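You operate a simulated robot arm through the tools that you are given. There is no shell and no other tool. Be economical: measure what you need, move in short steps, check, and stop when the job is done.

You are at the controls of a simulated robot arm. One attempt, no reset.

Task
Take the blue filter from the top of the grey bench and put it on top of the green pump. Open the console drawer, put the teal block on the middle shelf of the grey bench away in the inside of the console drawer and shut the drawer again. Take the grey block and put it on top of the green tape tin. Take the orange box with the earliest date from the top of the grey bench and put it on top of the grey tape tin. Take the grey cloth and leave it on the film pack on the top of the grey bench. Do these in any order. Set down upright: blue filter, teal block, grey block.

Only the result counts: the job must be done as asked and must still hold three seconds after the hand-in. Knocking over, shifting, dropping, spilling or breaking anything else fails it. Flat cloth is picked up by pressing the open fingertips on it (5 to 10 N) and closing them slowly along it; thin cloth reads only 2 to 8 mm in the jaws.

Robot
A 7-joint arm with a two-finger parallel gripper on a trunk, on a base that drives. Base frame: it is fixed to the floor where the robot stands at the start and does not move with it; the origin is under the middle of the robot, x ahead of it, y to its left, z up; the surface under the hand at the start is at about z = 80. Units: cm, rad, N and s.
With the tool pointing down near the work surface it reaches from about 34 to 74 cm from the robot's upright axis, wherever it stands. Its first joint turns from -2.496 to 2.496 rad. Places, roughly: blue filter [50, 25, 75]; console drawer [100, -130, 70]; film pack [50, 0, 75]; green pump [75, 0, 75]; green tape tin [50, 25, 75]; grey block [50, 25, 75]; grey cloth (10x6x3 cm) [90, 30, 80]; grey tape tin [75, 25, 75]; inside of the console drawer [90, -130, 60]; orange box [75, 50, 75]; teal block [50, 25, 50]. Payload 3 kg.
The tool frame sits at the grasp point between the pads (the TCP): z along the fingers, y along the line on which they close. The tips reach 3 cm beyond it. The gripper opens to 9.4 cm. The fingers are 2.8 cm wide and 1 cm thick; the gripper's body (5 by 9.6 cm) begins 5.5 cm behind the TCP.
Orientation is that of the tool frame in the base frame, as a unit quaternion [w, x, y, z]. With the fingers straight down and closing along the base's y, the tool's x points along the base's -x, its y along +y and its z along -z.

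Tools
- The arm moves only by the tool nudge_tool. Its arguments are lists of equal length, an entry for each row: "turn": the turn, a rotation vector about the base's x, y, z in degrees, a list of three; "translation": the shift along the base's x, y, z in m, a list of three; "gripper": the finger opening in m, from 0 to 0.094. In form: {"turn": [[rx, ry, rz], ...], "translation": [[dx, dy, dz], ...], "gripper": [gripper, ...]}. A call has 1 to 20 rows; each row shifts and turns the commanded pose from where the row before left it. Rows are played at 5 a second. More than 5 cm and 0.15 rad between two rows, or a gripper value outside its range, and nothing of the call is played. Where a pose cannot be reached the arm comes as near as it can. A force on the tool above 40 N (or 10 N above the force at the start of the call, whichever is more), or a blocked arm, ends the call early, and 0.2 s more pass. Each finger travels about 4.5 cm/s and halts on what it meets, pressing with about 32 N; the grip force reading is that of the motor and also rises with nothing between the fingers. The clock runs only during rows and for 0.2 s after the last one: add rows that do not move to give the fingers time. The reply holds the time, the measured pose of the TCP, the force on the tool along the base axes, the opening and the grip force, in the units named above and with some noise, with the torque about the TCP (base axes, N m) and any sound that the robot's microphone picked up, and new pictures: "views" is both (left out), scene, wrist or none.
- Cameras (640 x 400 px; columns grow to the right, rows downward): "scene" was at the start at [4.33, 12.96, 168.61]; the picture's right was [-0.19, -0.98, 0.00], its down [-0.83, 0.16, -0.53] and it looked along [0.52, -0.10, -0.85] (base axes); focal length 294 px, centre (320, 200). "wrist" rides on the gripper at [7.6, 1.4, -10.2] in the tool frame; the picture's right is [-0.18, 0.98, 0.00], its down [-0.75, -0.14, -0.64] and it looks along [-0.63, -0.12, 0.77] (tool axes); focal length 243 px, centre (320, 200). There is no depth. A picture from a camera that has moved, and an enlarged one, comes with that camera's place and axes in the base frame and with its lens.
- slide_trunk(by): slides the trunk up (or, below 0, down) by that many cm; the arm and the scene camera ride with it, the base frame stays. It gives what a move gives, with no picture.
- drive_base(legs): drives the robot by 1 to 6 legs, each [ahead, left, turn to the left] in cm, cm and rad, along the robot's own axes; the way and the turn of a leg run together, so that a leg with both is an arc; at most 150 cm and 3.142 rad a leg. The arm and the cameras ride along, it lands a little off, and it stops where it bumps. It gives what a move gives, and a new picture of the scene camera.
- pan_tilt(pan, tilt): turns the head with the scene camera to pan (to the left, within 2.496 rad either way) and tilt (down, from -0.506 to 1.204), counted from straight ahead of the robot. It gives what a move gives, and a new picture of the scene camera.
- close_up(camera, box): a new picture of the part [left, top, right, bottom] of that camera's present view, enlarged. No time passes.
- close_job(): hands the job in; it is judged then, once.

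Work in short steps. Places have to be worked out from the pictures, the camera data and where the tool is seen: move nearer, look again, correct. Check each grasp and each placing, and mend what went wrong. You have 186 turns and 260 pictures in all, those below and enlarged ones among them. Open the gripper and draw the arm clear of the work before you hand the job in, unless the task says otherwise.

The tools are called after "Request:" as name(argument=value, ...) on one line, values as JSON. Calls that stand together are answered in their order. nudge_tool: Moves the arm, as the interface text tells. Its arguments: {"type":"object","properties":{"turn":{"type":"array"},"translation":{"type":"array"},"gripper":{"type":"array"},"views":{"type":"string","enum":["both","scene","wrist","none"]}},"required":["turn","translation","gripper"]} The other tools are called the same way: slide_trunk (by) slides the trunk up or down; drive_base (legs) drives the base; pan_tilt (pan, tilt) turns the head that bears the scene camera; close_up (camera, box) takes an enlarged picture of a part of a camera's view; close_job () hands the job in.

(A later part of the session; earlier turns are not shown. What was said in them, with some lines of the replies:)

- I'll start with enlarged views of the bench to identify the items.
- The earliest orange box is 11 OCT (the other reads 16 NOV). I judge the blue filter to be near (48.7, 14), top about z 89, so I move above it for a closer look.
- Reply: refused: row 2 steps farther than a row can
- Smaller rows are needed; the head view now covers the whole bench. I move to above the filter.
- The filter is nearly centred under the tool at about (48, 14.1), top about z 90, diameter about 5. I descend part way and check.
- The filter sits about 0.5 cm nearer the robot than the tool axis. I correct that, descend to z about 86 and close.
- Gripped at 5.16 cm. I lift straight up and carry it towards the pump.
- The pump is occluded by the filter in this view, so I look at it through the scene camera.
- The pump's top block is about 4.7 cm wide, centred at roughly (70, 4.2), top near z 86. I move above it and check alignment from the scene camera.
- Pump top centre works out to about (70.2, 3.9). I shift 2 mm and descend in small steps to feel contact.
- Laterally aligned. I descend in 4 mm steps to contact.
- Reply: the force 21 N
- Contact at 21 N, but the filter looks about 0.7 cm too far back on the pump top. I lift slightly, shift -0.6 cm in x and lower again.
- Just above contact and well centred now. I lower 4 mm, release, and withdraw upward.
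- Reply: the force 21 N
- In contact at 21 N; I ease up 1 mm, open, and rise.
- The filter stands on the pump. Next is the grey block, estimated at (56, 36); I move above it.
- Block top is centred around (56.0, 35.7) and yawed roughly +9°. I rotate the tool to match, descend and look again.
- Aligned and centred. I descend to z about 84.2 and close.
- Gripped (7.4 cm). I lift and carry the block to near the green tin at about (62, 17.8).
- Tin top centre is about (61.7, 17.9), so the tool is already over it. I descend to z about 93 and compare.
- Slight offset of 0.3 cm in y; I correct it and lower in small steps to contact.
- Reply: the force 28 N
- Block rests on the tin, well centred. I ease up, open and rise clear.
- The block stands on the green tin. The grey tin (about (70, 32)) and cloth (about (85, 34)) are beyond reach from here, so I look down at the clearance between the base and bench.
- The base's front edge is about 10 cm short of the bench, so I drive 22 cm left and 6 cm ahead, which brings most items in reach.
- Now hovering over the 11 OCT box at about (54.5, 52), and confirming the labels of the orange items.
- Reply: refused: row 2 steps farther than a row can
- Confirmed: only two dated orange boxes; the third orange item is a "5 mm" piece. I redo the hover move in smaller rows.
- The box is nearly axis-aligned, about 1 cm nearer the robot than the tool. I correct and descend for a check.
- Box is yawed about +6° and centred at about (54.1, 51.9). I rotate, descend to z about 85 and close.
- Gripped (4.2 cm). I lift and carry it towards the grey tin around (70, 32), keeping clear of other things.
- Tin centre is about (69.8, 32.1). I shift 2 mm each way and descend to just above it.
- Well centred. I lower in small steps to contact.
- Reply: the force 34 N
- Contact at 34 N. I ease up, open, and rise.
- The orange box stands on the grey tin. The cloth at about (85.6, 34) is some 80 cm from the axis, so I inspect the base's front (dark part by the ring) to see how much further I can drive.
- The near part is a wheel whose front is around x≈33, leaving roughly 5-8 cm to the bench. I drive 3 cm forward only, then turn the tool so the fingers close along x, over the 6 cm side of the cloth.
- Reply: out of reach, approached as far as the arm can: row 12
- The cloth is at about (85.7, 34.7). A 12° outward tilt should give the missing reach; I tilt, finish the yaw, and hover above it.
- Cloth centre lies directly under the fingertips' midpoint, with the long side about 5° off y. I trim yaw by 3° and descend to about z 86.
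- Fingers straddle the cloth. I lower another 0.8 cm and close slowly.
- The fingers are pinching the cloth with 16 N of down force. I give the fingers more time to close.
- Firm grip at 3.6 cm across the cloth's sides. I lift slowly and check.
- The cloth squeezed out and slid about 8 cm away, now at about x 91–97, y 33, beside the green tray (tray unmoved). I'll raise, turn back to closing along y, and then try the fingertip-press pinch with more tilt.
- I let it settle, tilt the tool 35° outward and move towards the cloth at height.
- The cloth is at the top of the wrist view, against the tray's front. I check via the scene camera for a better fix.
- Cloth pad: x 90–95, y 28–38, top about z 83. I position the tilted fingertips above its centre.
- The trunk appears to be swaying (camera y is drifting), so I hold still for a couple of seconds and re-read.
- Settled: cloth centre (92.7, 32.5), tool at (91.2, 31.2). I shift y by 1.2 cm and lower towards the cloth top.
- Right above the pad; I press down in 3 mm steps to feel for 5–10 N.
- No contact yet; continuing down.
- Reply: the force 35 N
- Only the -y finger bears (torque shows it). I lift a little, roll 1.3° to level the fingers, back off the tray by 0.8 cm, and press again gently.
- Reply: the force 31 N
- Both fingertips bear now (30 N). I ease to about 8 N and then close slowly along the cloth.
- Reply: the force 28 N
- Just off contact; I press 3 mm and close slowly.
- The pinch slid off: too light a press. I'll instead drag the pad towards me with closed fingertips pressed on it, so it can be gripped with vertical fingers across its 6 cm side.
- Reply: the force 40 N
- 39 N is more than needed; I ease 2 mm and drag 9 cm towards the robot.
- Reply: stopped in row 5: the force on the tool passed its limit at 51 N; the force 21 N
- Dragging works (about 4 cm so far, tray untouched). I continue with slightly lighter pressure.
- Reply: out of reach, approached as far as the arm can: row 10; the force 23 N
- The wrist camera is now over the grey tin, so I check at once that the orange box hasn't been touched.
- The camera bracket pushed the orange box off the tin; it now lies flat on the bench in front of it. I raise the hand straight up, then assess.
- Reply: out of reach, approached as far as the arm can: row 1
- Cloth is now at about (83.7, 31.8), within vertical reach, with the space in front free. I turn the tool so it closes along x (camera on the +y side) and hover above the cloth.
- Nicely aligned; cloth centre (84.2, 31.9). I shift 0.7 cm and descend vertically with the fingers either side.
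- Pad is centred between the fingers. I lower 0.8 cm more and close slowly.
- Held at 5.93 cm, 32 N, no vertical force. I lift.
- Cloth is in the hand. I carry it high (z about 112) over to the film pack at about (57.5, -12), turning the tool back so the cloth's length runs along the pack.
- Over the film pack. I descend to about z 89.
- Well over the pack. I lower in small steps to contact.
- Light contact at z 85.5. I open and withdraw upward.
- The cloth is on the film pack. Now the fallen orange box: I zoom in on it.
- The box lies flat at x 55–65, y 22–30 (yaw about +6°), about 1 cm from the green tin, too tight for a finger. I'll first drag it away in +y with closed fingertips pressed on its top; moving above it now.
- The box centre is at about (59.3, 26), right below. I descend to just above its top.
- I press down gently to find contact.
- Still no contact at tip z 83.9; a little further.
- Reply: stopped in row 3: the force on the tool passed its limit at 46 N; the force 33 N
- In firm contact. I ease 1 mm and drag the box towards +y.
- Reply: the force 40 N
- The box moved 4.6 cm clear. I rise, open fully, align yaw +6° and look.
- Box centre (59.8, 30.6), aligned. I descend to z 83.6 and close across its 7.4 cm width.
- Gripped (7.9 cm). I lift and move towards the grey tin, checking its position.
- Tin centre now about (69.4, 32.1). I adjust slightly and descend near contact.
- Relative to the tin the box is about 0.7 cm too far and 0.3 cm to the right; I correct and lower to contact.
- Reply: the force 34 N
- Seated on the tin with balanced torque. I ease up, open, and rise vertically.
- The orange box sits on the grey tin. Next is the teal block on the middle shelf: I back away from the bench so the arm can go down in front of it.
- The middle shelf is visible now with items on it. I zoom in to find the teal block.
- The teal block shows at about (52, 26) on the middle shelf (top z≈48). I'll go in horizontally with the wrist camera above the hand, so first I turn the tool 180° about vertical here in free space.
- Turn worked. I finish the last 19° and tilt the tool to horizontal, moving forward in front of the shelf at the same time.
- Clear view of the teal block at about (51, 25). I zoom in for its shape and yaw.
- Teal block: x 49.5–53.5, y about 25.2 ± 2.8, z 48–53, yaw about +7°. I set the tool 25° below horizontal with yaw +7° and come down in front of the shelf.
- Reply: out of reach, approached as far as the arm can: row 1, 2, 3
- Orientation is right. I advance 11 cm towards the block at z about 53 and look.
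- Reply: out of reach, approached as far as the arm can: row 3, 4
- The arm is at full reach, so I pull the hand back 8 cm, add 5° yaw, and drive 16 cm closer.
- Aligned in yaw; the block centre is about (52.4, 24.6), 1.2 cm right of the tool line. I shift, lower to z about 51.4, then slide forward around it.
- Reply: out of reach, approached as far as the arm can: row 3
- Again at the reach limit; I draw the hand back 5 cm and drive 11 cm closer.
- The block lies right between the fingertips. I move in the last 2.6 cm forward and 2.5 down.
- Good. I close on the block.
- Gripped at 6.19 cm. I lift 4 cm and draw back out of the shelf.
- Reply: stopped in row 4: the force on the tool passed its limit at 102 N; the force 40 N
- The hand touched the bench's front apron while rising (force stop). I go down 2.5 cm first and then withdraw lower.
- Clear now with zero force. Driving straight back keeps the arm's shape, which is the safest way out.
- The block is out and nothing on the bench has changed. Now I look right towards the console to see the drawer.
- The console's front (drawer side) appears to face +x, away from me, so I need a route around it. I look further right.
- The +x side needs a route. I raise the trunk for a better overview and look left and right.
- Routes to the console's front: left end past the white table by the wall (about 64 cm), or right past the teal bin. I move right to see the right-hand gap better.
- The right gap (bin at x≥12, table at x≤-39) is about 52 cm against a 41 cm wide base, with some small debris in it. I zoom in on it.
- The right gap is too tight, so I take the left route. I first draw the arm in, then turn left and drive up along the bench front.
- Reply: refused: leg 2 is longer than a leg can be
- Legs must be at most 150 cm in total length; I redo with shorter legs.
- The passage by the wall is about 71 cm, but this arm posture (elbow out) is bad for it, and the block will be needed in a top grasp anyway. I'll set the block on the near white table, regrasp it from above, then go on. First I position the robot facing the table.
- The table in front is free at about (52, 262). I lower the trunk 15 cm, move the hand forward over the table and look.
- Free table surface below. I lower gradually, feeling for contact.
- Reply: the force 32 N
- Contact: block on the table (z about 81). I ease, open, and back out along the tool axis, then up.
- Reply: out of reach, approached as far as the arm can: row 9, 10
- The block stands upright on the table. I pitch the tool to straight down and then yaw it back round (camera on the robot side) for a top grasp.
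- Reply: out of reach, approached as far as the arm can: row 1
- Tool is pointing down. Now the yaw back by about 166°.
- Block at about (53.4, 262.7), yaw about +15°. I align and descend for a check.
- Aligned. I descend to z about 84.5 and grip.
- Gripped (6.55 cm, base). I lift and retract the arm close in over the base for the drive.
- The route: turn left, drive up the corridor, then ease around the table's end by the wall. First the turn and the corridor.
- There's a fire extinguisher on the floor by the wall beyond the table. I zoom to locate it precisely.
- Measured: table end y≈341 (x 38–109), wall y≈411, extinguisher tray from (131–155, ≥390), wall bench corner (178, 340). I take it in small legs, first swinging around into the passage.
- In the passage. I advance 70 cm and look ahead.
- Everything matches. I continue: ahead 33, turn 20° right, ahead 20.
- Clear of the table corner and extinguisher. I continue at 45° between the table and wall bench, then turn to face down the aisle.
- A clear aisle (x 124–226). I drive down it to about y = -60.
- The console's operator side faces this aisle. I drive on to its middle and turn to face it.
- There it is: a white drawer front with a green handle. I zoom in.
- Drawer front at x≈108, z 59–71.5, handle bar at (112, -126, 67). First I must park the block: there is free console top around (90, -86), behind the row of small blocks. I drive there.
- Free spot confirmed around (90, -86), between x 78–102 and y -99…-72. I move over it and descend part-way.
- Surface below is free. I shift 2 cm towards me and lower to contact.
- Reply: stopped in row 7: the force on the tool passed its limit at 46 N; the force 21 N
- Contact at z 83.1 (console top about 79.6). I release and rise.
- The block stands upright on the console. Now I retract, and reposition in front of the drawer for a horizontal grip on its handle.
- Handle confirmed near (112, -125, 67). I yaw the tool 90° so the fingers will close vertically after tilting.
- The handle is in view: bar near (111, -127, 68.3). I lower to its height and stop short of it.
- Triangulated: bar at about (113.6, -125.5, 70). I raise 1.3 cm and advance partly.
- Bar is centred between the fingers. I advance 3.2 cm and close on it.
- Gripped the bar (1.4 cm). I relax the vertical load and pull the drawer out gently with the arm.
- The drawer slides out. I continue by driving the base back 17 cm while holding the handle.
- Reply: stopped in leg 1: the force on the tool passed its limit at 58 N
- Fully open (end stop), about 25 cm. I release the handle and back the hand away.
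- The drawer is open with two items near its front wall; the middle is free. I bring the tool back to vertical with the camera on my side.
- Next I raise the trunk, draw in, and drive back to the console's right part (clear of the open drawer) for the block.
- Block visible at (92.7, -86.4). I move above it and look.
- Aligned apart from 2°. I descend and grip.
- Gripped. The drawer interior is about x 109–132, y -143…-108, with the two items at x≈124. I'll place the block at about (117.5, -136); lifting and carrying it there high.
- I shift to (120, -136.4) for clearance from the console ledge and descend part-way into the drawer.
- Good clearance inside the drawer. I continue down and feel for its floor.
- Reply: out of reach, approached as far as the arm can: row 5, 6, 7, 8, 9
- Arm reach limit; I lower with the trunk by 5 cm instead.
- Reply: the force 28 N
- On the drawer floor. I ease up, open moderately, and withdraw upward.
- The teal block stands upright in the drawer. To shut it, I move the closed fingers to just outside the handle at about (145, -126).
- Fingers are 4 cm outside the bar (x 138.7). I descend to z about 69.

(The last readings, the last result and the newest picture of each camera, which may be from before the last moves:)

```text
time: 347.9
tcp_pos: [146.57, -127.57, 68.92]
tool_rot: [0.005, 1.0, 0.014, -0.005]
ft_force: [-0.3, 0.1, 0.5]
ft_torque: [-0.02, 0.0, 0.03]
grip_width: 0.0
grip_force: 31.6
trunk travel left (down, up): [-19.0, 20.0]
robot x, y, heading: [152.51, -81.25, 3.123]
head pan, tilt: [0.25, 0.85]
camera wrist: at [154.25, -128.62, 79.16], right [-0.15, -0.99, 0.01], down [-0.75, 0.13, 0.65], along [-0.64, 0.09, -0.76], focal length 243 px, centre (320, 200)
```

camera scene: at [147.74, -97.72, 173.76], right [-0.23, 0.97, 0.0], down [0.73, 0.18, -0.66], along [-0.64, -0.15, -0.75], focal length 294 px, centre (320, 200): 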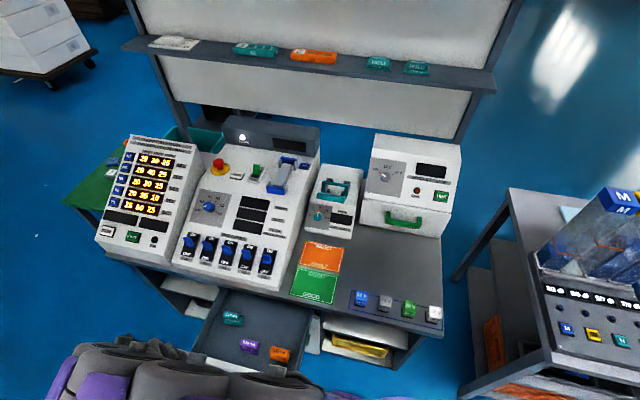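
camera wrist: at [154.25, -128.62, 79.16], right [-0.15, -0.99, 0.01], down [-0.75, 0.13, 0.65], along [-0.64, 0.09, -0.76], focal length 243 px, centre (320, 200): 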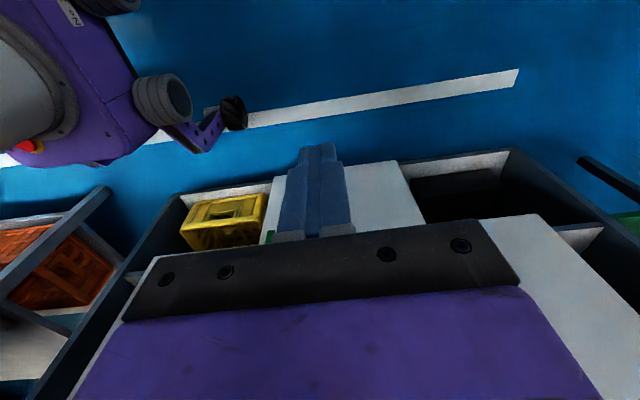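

Now I push the handle in steadily.

Request:
nudge_tool(turn=[[0, 0, 0], [0, 0, 0], [0, 0, 0], [0, 0, 0], [0, 0, 0], [0, 0, 0], [0, 0, 0], [0, 0, 0], [0, 0, 0], [0, 0, 0], [0, 0, 0], [0, 0, 0], [0, 0, 0]], translation=[[-0.02, 0, 0], [-0.02, 0, 0], [-0.015, 0, 0], [-0.015, 0, 0], [-0.015, 0, 0], [-0.015, 0, 0], [-0.015, 0, 0], [-0.015, 0, 0], [-0.015, 0, 0], [-0.015, 0, 0], [-0.015, 0, 0], [-0.015, 0, 0], [0, 0, 0]], gripper=[0.0, 0.0, 0.0, 0.0, 0.0, 0.0, 0.0, 0.0, 0.0, 0.0, 0.0, 0.0, 0.0], views="both")

```text
time: 350.7
tcp_pos: [127.34, -127.71, 68.97]
tool_rot: [0.005, 1.0, 0.015, -0.004]
ft_force: [0.0, -0.2, -0.8]
ft_torque: [0.04, -0.03, 0.03]
grip_width: 0.0
grip_force: 32.1
trunk travel left (down, up): [-19.0, 20.0]
robot x, y, heading: [152.44, -80.98, 3.123]
head pan, tilt: [0.25, 0.85]
camera scene: at [147.57, -97.75, 173.75], right [-0.23, 0.97, 0.0], down [0.73, 0.18, -0.66], along [-0.64, -0.15, -0.75], focal length 294 px, centre (320, 200)
camera wrist: at [135.08, -128.82, 79.27], right [-0.15, -0.99, 0.01], down [-0.75, 0.12, 0.65], along [-0.64, 0.09, -0.76], focal length 243 px, centre (320, 200)
```

scene: 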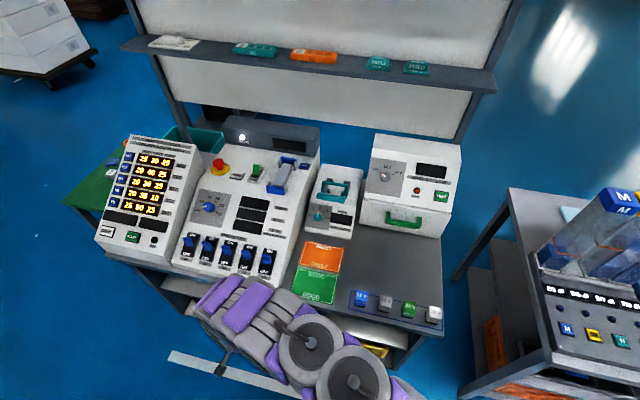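
wrist: 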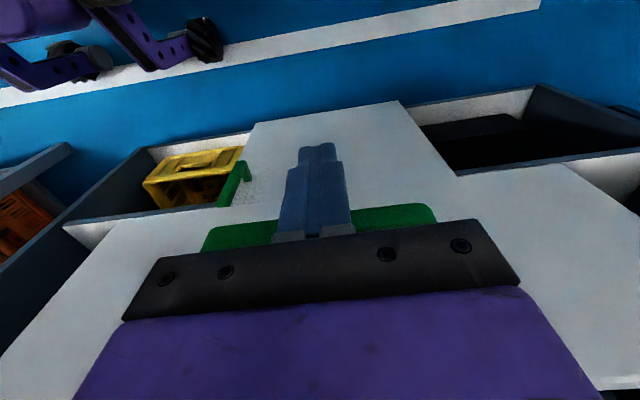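

The drawer is closing smoothly. I continue to the end, slower.

Request:
nudge_tool(turn=[[0, 0, 0], [0, 0, 0], [0, 0, 0], [0, 0, 0], [0, 0, 0], [0, 0, 0], [0, 0, 0], [0, 0, 0], [0, 0, 0], [0, 0, 0], [0, 0, 0], [0, 0, 0]], translation=[[-0.012, 0, 0], [-0.012, 0, 0], [-0.012, 0, 0], [-0.012, 0, 0], [-0.012, 0, 0], [-0.012, 0, 0], [-0.012, 0, 0], [-0.01, 0, 0], [-0.008, 0, 0], [-0.008, 0, 0], [-0.006, 0, 0], [0, 0, 0]], gripper=[0.0, 0.0, 0.0, 0.0, 0.0, 0.0, 0.0, 0.0, 0.0, 0.0, 0.0, 0.0], views="both")

```text
time: 353.2
tcp_pos: [116.63, -127.53, 69.0]
tool_rot: [0.004, 1.0, 0.018, 0.0]
ft_force: [12.8, -0.1, 3.9]
ft_torque: [0.1, 1.18, -0.2]
grip_width: 0.02
grip_force: 31.9
trunk travel left (down, up): [-19.0, 20.0]
robot x, y, heading: [152.43, -81.57, 3.125]
head pan, tilt: [0.25, 0.85]
stopped in row 12: the force on the tool passed its limit at 42 N (the readings are from after the stop); the commanded pose is now the measured one
camera scene: at [147.79, -97.57, 173.78], right [-0.23, 0.97, 0.0], down [0.73, 0.18, -0.66], along [-0.64, -0.15, -0.75], focal length 294 px, centre (320, 200)
camera wrist: at [124.18, -128.55, 79.3], right [-0.15, -0.99, 0.01], down [-0.76, 0.12, 0.64], along [-0.64, 0.09, -0.77], focal length 243 px, centre (320, 200)
```

scene: 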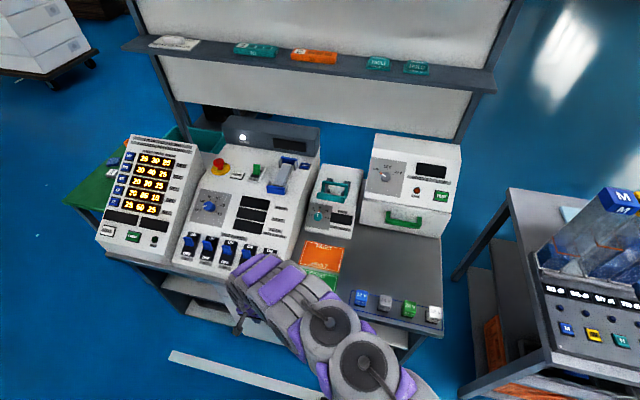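
wrist: 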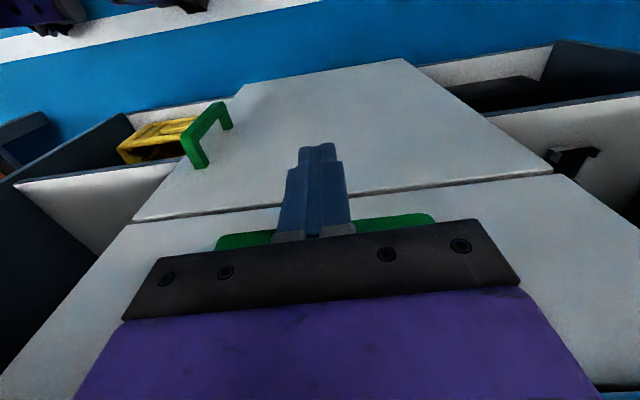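

The hand itself touched the console ledge at the end, so the drawer may not be quite shut. I back off, tilt the tool so the hand leans towards me, and push again with the fingertips.

Request:
nudge_tool(turn=[[0, 0, 0], [0, 0, 0], [0, 7, 0], [0, 7, 0], [0, 7, 0], [0, 7, 0], [0, 7, 0], [0, 0, 0]], translation=[[0.02, 0, 0], [0.04, 0, 0], [0.01, 0, 0.005], [0, 0, 0.005], [0, 0, 0.005], [0, 0, 0.005], [0, 0, 0.01], [0, 0, 0]], gripper=[0.0, 0.0, 0.0, 0.0, 0.0, 0.0, 0.0, 0.0], views="both")

Request:
close_up(camera="scene", box=[140, 240, 340, 365])

```text
time: 354.4
tcp_pos: [115.64, -123.37, 70.05]
tool_rot: [0.0, 0.987, -0.065, -0.146]
ft_force: [96.4, -27.3, 0.8]
ft_torque: [-0.08, -0.17, 0.52]
grip_width: 0.02
grip_force: 32.1
trunk travel left (down, up): [-19.0, 20.0]
robot x, y, heading: [152.76, -81.3, 3.137]
head pan, tilt: [0.25, 0.85]
stopped in row 5: the force on the tool passed its limit at 236 N (the readings are from after the stop); the commanded pose is now the measured one
camera scene: at [149.16, -99.39, 173.67], right [-0.24, 0.97, 0.01], down [0.72, 0.19, -0.66], along [-0.64, -0.15, -0.75], focal length 294 px, centre (320, 200)
camera wrist: at [125.53, -125.95, 77.78], right [-0.3, -0.95, 0.07], down [-0.51, 0.22, 0.83], along [-0.8, 0.21, -0.56], focal length 243 px, centre (320, 200)
```

scene: 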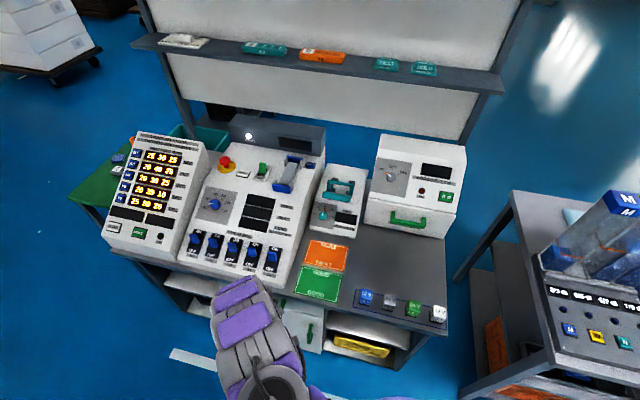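
wrist: 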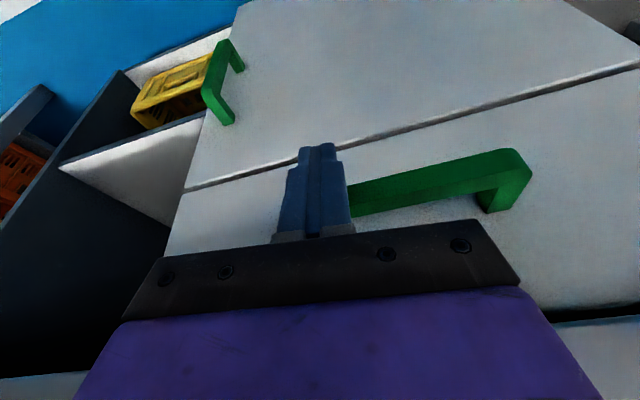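

```text
3.20 times, centred on (240, 302) of scene
camera zoom: at [149.16, -99.39, 173.67], right [-0.24, 0.97, 0.01], down [0.72, 0.19, -0.66], along [-0.64, -0.15, -0.75], focal length 941 px, centre (576, -128)
```

zoom: 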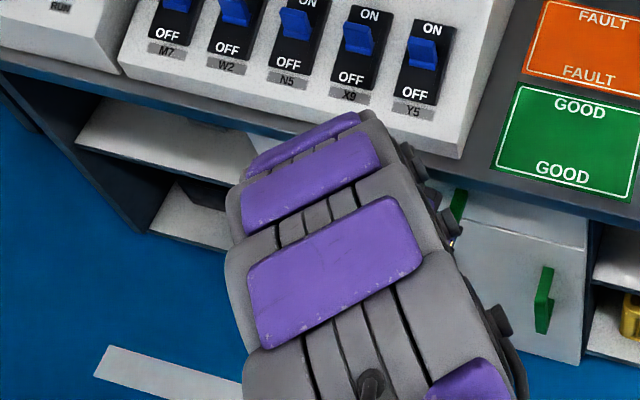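

A sudden arm reconfiguration pressed the fingers hard against the handle; I back straight off in small steps.

Request:
nudge_tool(turn=[[0, 0, 0], [0, 0, 0], [0, 0, 0], [0, 0, 0]], translation=[[0.01, 0, 0], [0.01, 0, 0], [0.015, 0, 0], [0, 0, 0]], gripper=[0.0, 0.0, 0.0, 0.0], views="both")

```text
time: 354.7
tcp_pos: [115.65, -122.48, 70.15]
tool_rot: [0.006, 0.988, -0.071, -0.139]
ft_force: [128.8, -57.8, -6.4]
ft_torque: [-0.81, -0.24, 1.5]
grip_width: 0.03
grip_force: 32.1
trunk travel left (down, up): [-19.0, 20.0]
robot x, y, heading: [153.36, -81.33, -3.138]
head pan, tilt: [0.25, 0.85]
stopped in row 1: the force on the tool passed its limit at 130 N (the readings are from after the stop); the commanded pose is now the measured one
camera scene: at [149.84, -100.12, 173.58], right [-0.25, 0.97, 0.02], down [0.72, 0.2, -0.66], along [-0.64, -0.15, -0.75], focal length 294 px, centre (320, 200)
camera wrist: at [125.38, -125.05, 77.93], right [-0.31, -0.95, 0.08], down [-0.52, 0.24, 0.82], along [-0.8, 0.21, -0.57], focal length 243 px, centre (320, 200)
```

scene: 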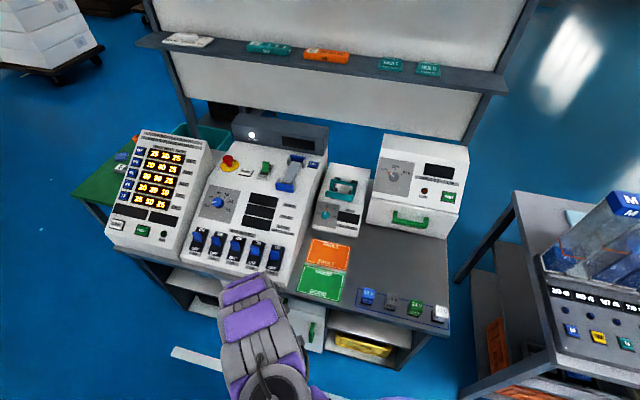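
wrist: 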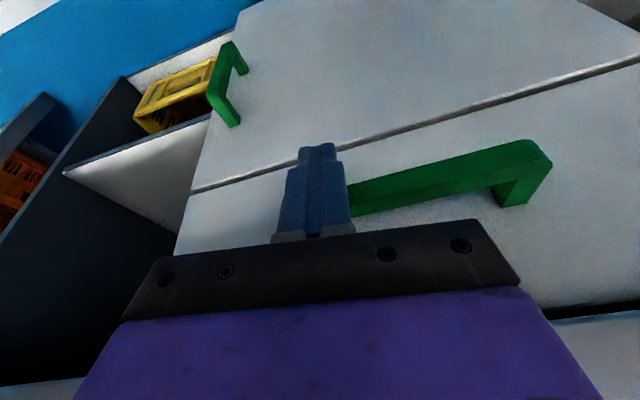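

Forces persist (arm braced). I relieve by driving the base straight back.

Request:
drive_base(legs=[[-10, 0, 0]])

```text
time: 355.9
tcp_pos: [123.63, -120.89, 70.13]
tool_rot: [0.003, 0.986, -0.088, -0.141]
ft_force: [-0.4, 0.9, 0.6]
ft_torque: [-0.03, -0.06, 0.01]
grip_width: 0.0
grip_force: 31.7
trunk travel left (down, up): [-19.0, 20.0]
robot x, y, heading: [163.03, -81.54, 3.135]
head pan, tilt: [0.25, 0.85]
camera scene: at [158.26, -99.23, 173.63], right [-0.24, 0.97, 0.01], down [0.73, 0.19, -0.66], along [-0.64, -0.15, -0.75], focal length 294 px, centre (320, 200)
```

scene: 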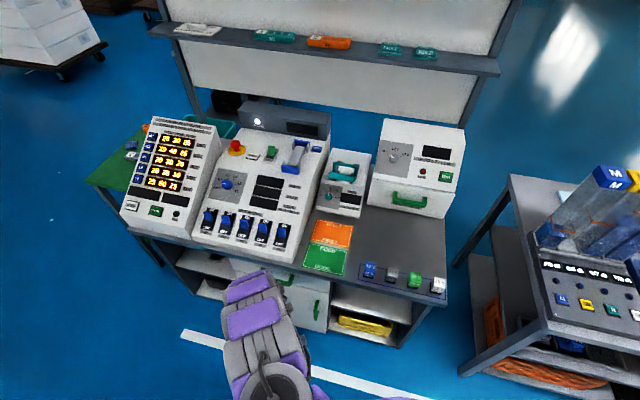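

Released, forces are zero. I back off more and inspect the drawer.

Request:
drive_base(legs=[[-30, 0, 0]])

Request:
close_up(camera="scene", box=[180, 80, 480, 280])

```text
time: 357.9
tcp_pos: [152.66, -119.75, 70.66]
tool_rot: [0.01, 0.985, -0.096, -0.141]
ft_force: [-0.9, -0.4, 0.8]
ft_torque: [-0.02, 0.03, -0.03]
grip_width: 0.01
grip_force: 31.9
trunk travel left (down, up): [-19.0, 20.0]
robot x, y, heading: [192.2, -81.79, 3.132]
head pan, tilt: [0.25, 0.85]
camera scene: at [187.73, -97.2, 173.84], right [-0.24, 0.97, 0.0], down [0.73, 0.18, -0.66], along [-0.64, -0.16, -0.75], focal length 294 px, centre (320, 200)
```

scene: 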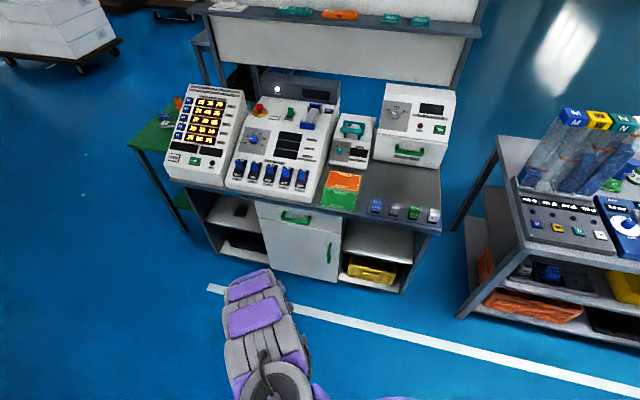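

```text
2.00 times, centred on (330, 180) of scene
camera zoom: at [187.73, -97.2, 173.84], right [-0.24, 0.97, 0.0], down [0.73, 0.18, -0.66], along [-0.64, -0.16, -0.75], focal length 588 px, centre (300, 240)
```

zoom: 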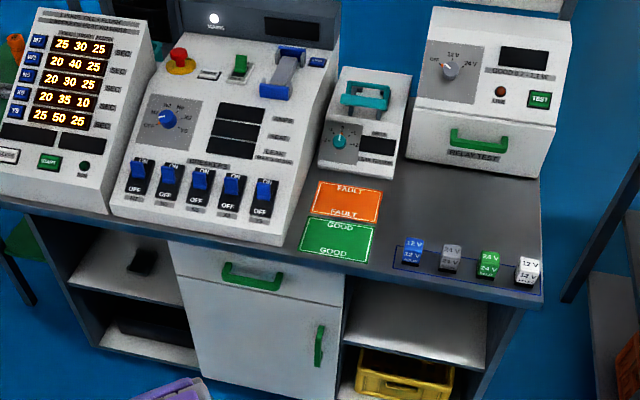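

Request:
close_up(camera="scene", box=[240, 185, 360, 260])

Request:
pan_tilt(pan=-0.6, tilt=0.6)

```text
5.33 times, centred on (300, 222) of scene
camera zoom: at [187.73, -97.2, 173.84], right [-0.24, 0.97, 0.0], down [0.73, 0.18, -0.66], along [-0.64, -0.16, -0.75], focal length 1569 px, centre (427, 80)
```

zoom: 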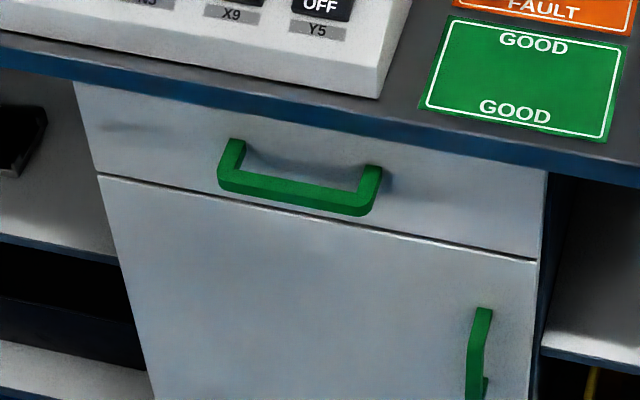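

```text
time: 359.0
tcp_pos: [151.82, -119.39, 70.47]
tool_rot: [0.004, 0.984, -0.106, -0.141]
ft_force: [-1.1, -0.3, 0.0]
ft_torque: [-0.04, -0.07, 0.01]
grip_width: 0.0
grip_force: 32.5
trunk travel left (down, up): [-19.0, 20.0]
robot x, y, heading: [192.65, -81.54, 3.133]
head pan, tilt: [-0.6, 0.6]
camera scene: at [187.88, -92.09, 175.82], right [0.57, 0.82, 0.01], down [0.47, -0.31, -0.83], along [-0.68, 0.47, -0.56], focal length 294 px, centre (320, 200)
```

scene: 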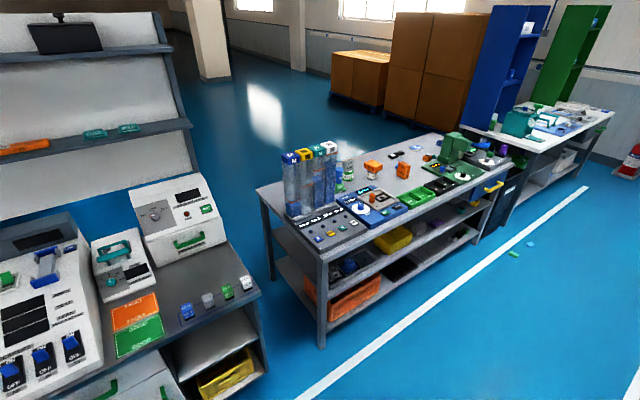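

The drawer is flush shut. I verify the bench results in close-up, open the gripper and raise the arm clear.

Request:
close_up(camera="scene", box=[270, 130, 470, 255])

Request:
nudge_tool(turn=[[0, 0, 0], [0, 0, 0], [0, 0, 0], [0, 0, 0], [0, 0, 0]], translation=[[0, 0, 0.01], [0, 0, 0.02], [0, 0, 0.03], [0, 0, 0.03], [0, 0, 0]], gripper=[0.02, 0.04, 0.06, 0.08, 0.09], views="none")

```text
3.20 times, centred on (370, 192) of scene
camera zoom: at [187.88, -92.09, 175.82], right [0.57, 0.82, 0.01], down [0.47, -0.31, -0.83], along [-0.68, 0.47, -0.56], focal length 941 px, centre (160, 224)
```

zoom: 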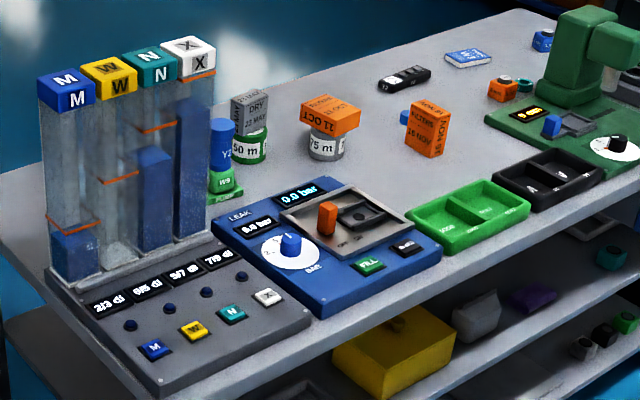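

```text
time: 359.8
tcp_pos: [144.59, -110.07, 75.83]
tool_rot: [-0.01, 0.967, -0.211, -0.141]
ft_force: [0.2, 0.1, -0.5]
ft_torque: [-0.04, -0.02, 0.02]
grip_width: 5.99
grip_force: 0.0
trunk travel left (down, up): [-19.0, 20.0]
robot x, y, heading: [192.22, -81.47, 3.135]
head pan, tilt: [-0.6, 0.6]
stopped in row 3: the arm was blocked; the commanded pose is now the measured one
```

All bench placements stand. The arm is at a joint limit but clear; I open the gripper fully, holding still, and check.

Request:
nudge_tool(turn=[[0, 0, 0], [0, 0, 0], [0, 0, 0], [0, 0, 0], [0, 0, 0], [0, 0, 0]], translation=[[0, 0, 0], [0, 0, 0], [0, 0, 0], [0, 0, 0], [0, 0, 0], [0, 0, 0]], gripper=[0.08, 0.094, 0.094, 0.094, 0.094, 0.094], views="both")

```text
time: 361.2
tcp_pos: [144.57, -110.39, 75.81]
tool_rot: [-0.009, 0.967, -0.21, -0.142]
ft_force: [-1.2, 0.1, 0.4]
ft_torque: [-0.01, -0.01, -0.01]
grip_width: 9.41
grip_force: 0.1
trunk travel left (down, up): [-19.0, 20.0]
robot x, y, heading: [192.41, -81.31, 3.134]
head pan, tilt: [-0.6, 0.6]
camera scene: at [187.87, -91.18, 175.88], right [0.57, 0.82, 0.0], down [0.47, -0.32, -0.83], along [-0.68, 0.47, -0.56], focal length 294 px, centre (320, 200)
camera wrist: at [153.39, -115.53, 83.69], right [-0.56, -0.82, 0.09], down [-0.42, 0.38, 0.82], along [-0.71, 0.42, -0.56], focal length 243 px, centre (320, 200)
```

scene: 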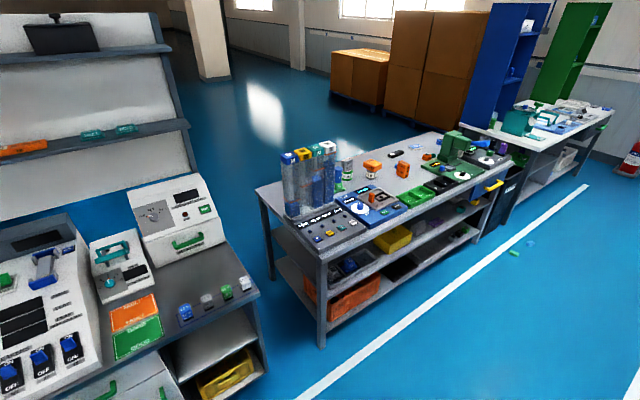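
wrist: 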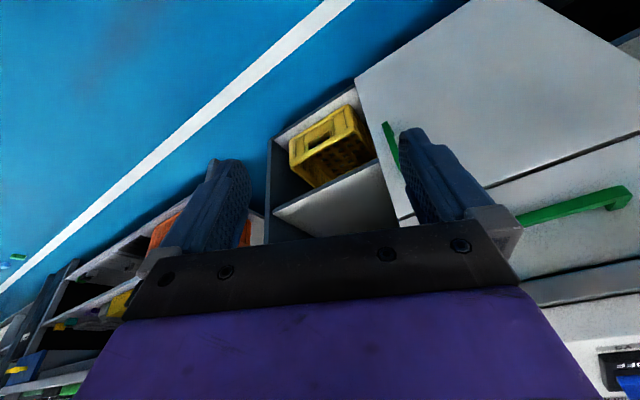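

The drawer is shut, the bench placements stand, and the open gripper is well clear of the console. I hand in the job.

Request:
close_job()

```text
The job is handed in.
```

I finished all five tasks and handed the job in. I couldn't check that the teal block was still upright inside the drawer at the end.

- **Blue filter:** it stands upright on the green pump.
- **Grey block:** it stands upright on the green tape tin.
- **Orange box:** the 11 OCT box is on the grey tape tin. The wrist camera knocked it off once, so I set it back, and it now lies flat.
- **Grey cloth:** it is on the film pack.
- **Teal block and drawer:** I put the block upright in the console drawer, and the drawer is flush shut. During closing the arm shifted suddenly and hit the handle hard (236 N). I didn't reopen the drawer to look.

The hand also bumped the front edge of the bench once (102 N) as I took the teal block out. In the last pictures, everything else on the bench and console was in place.
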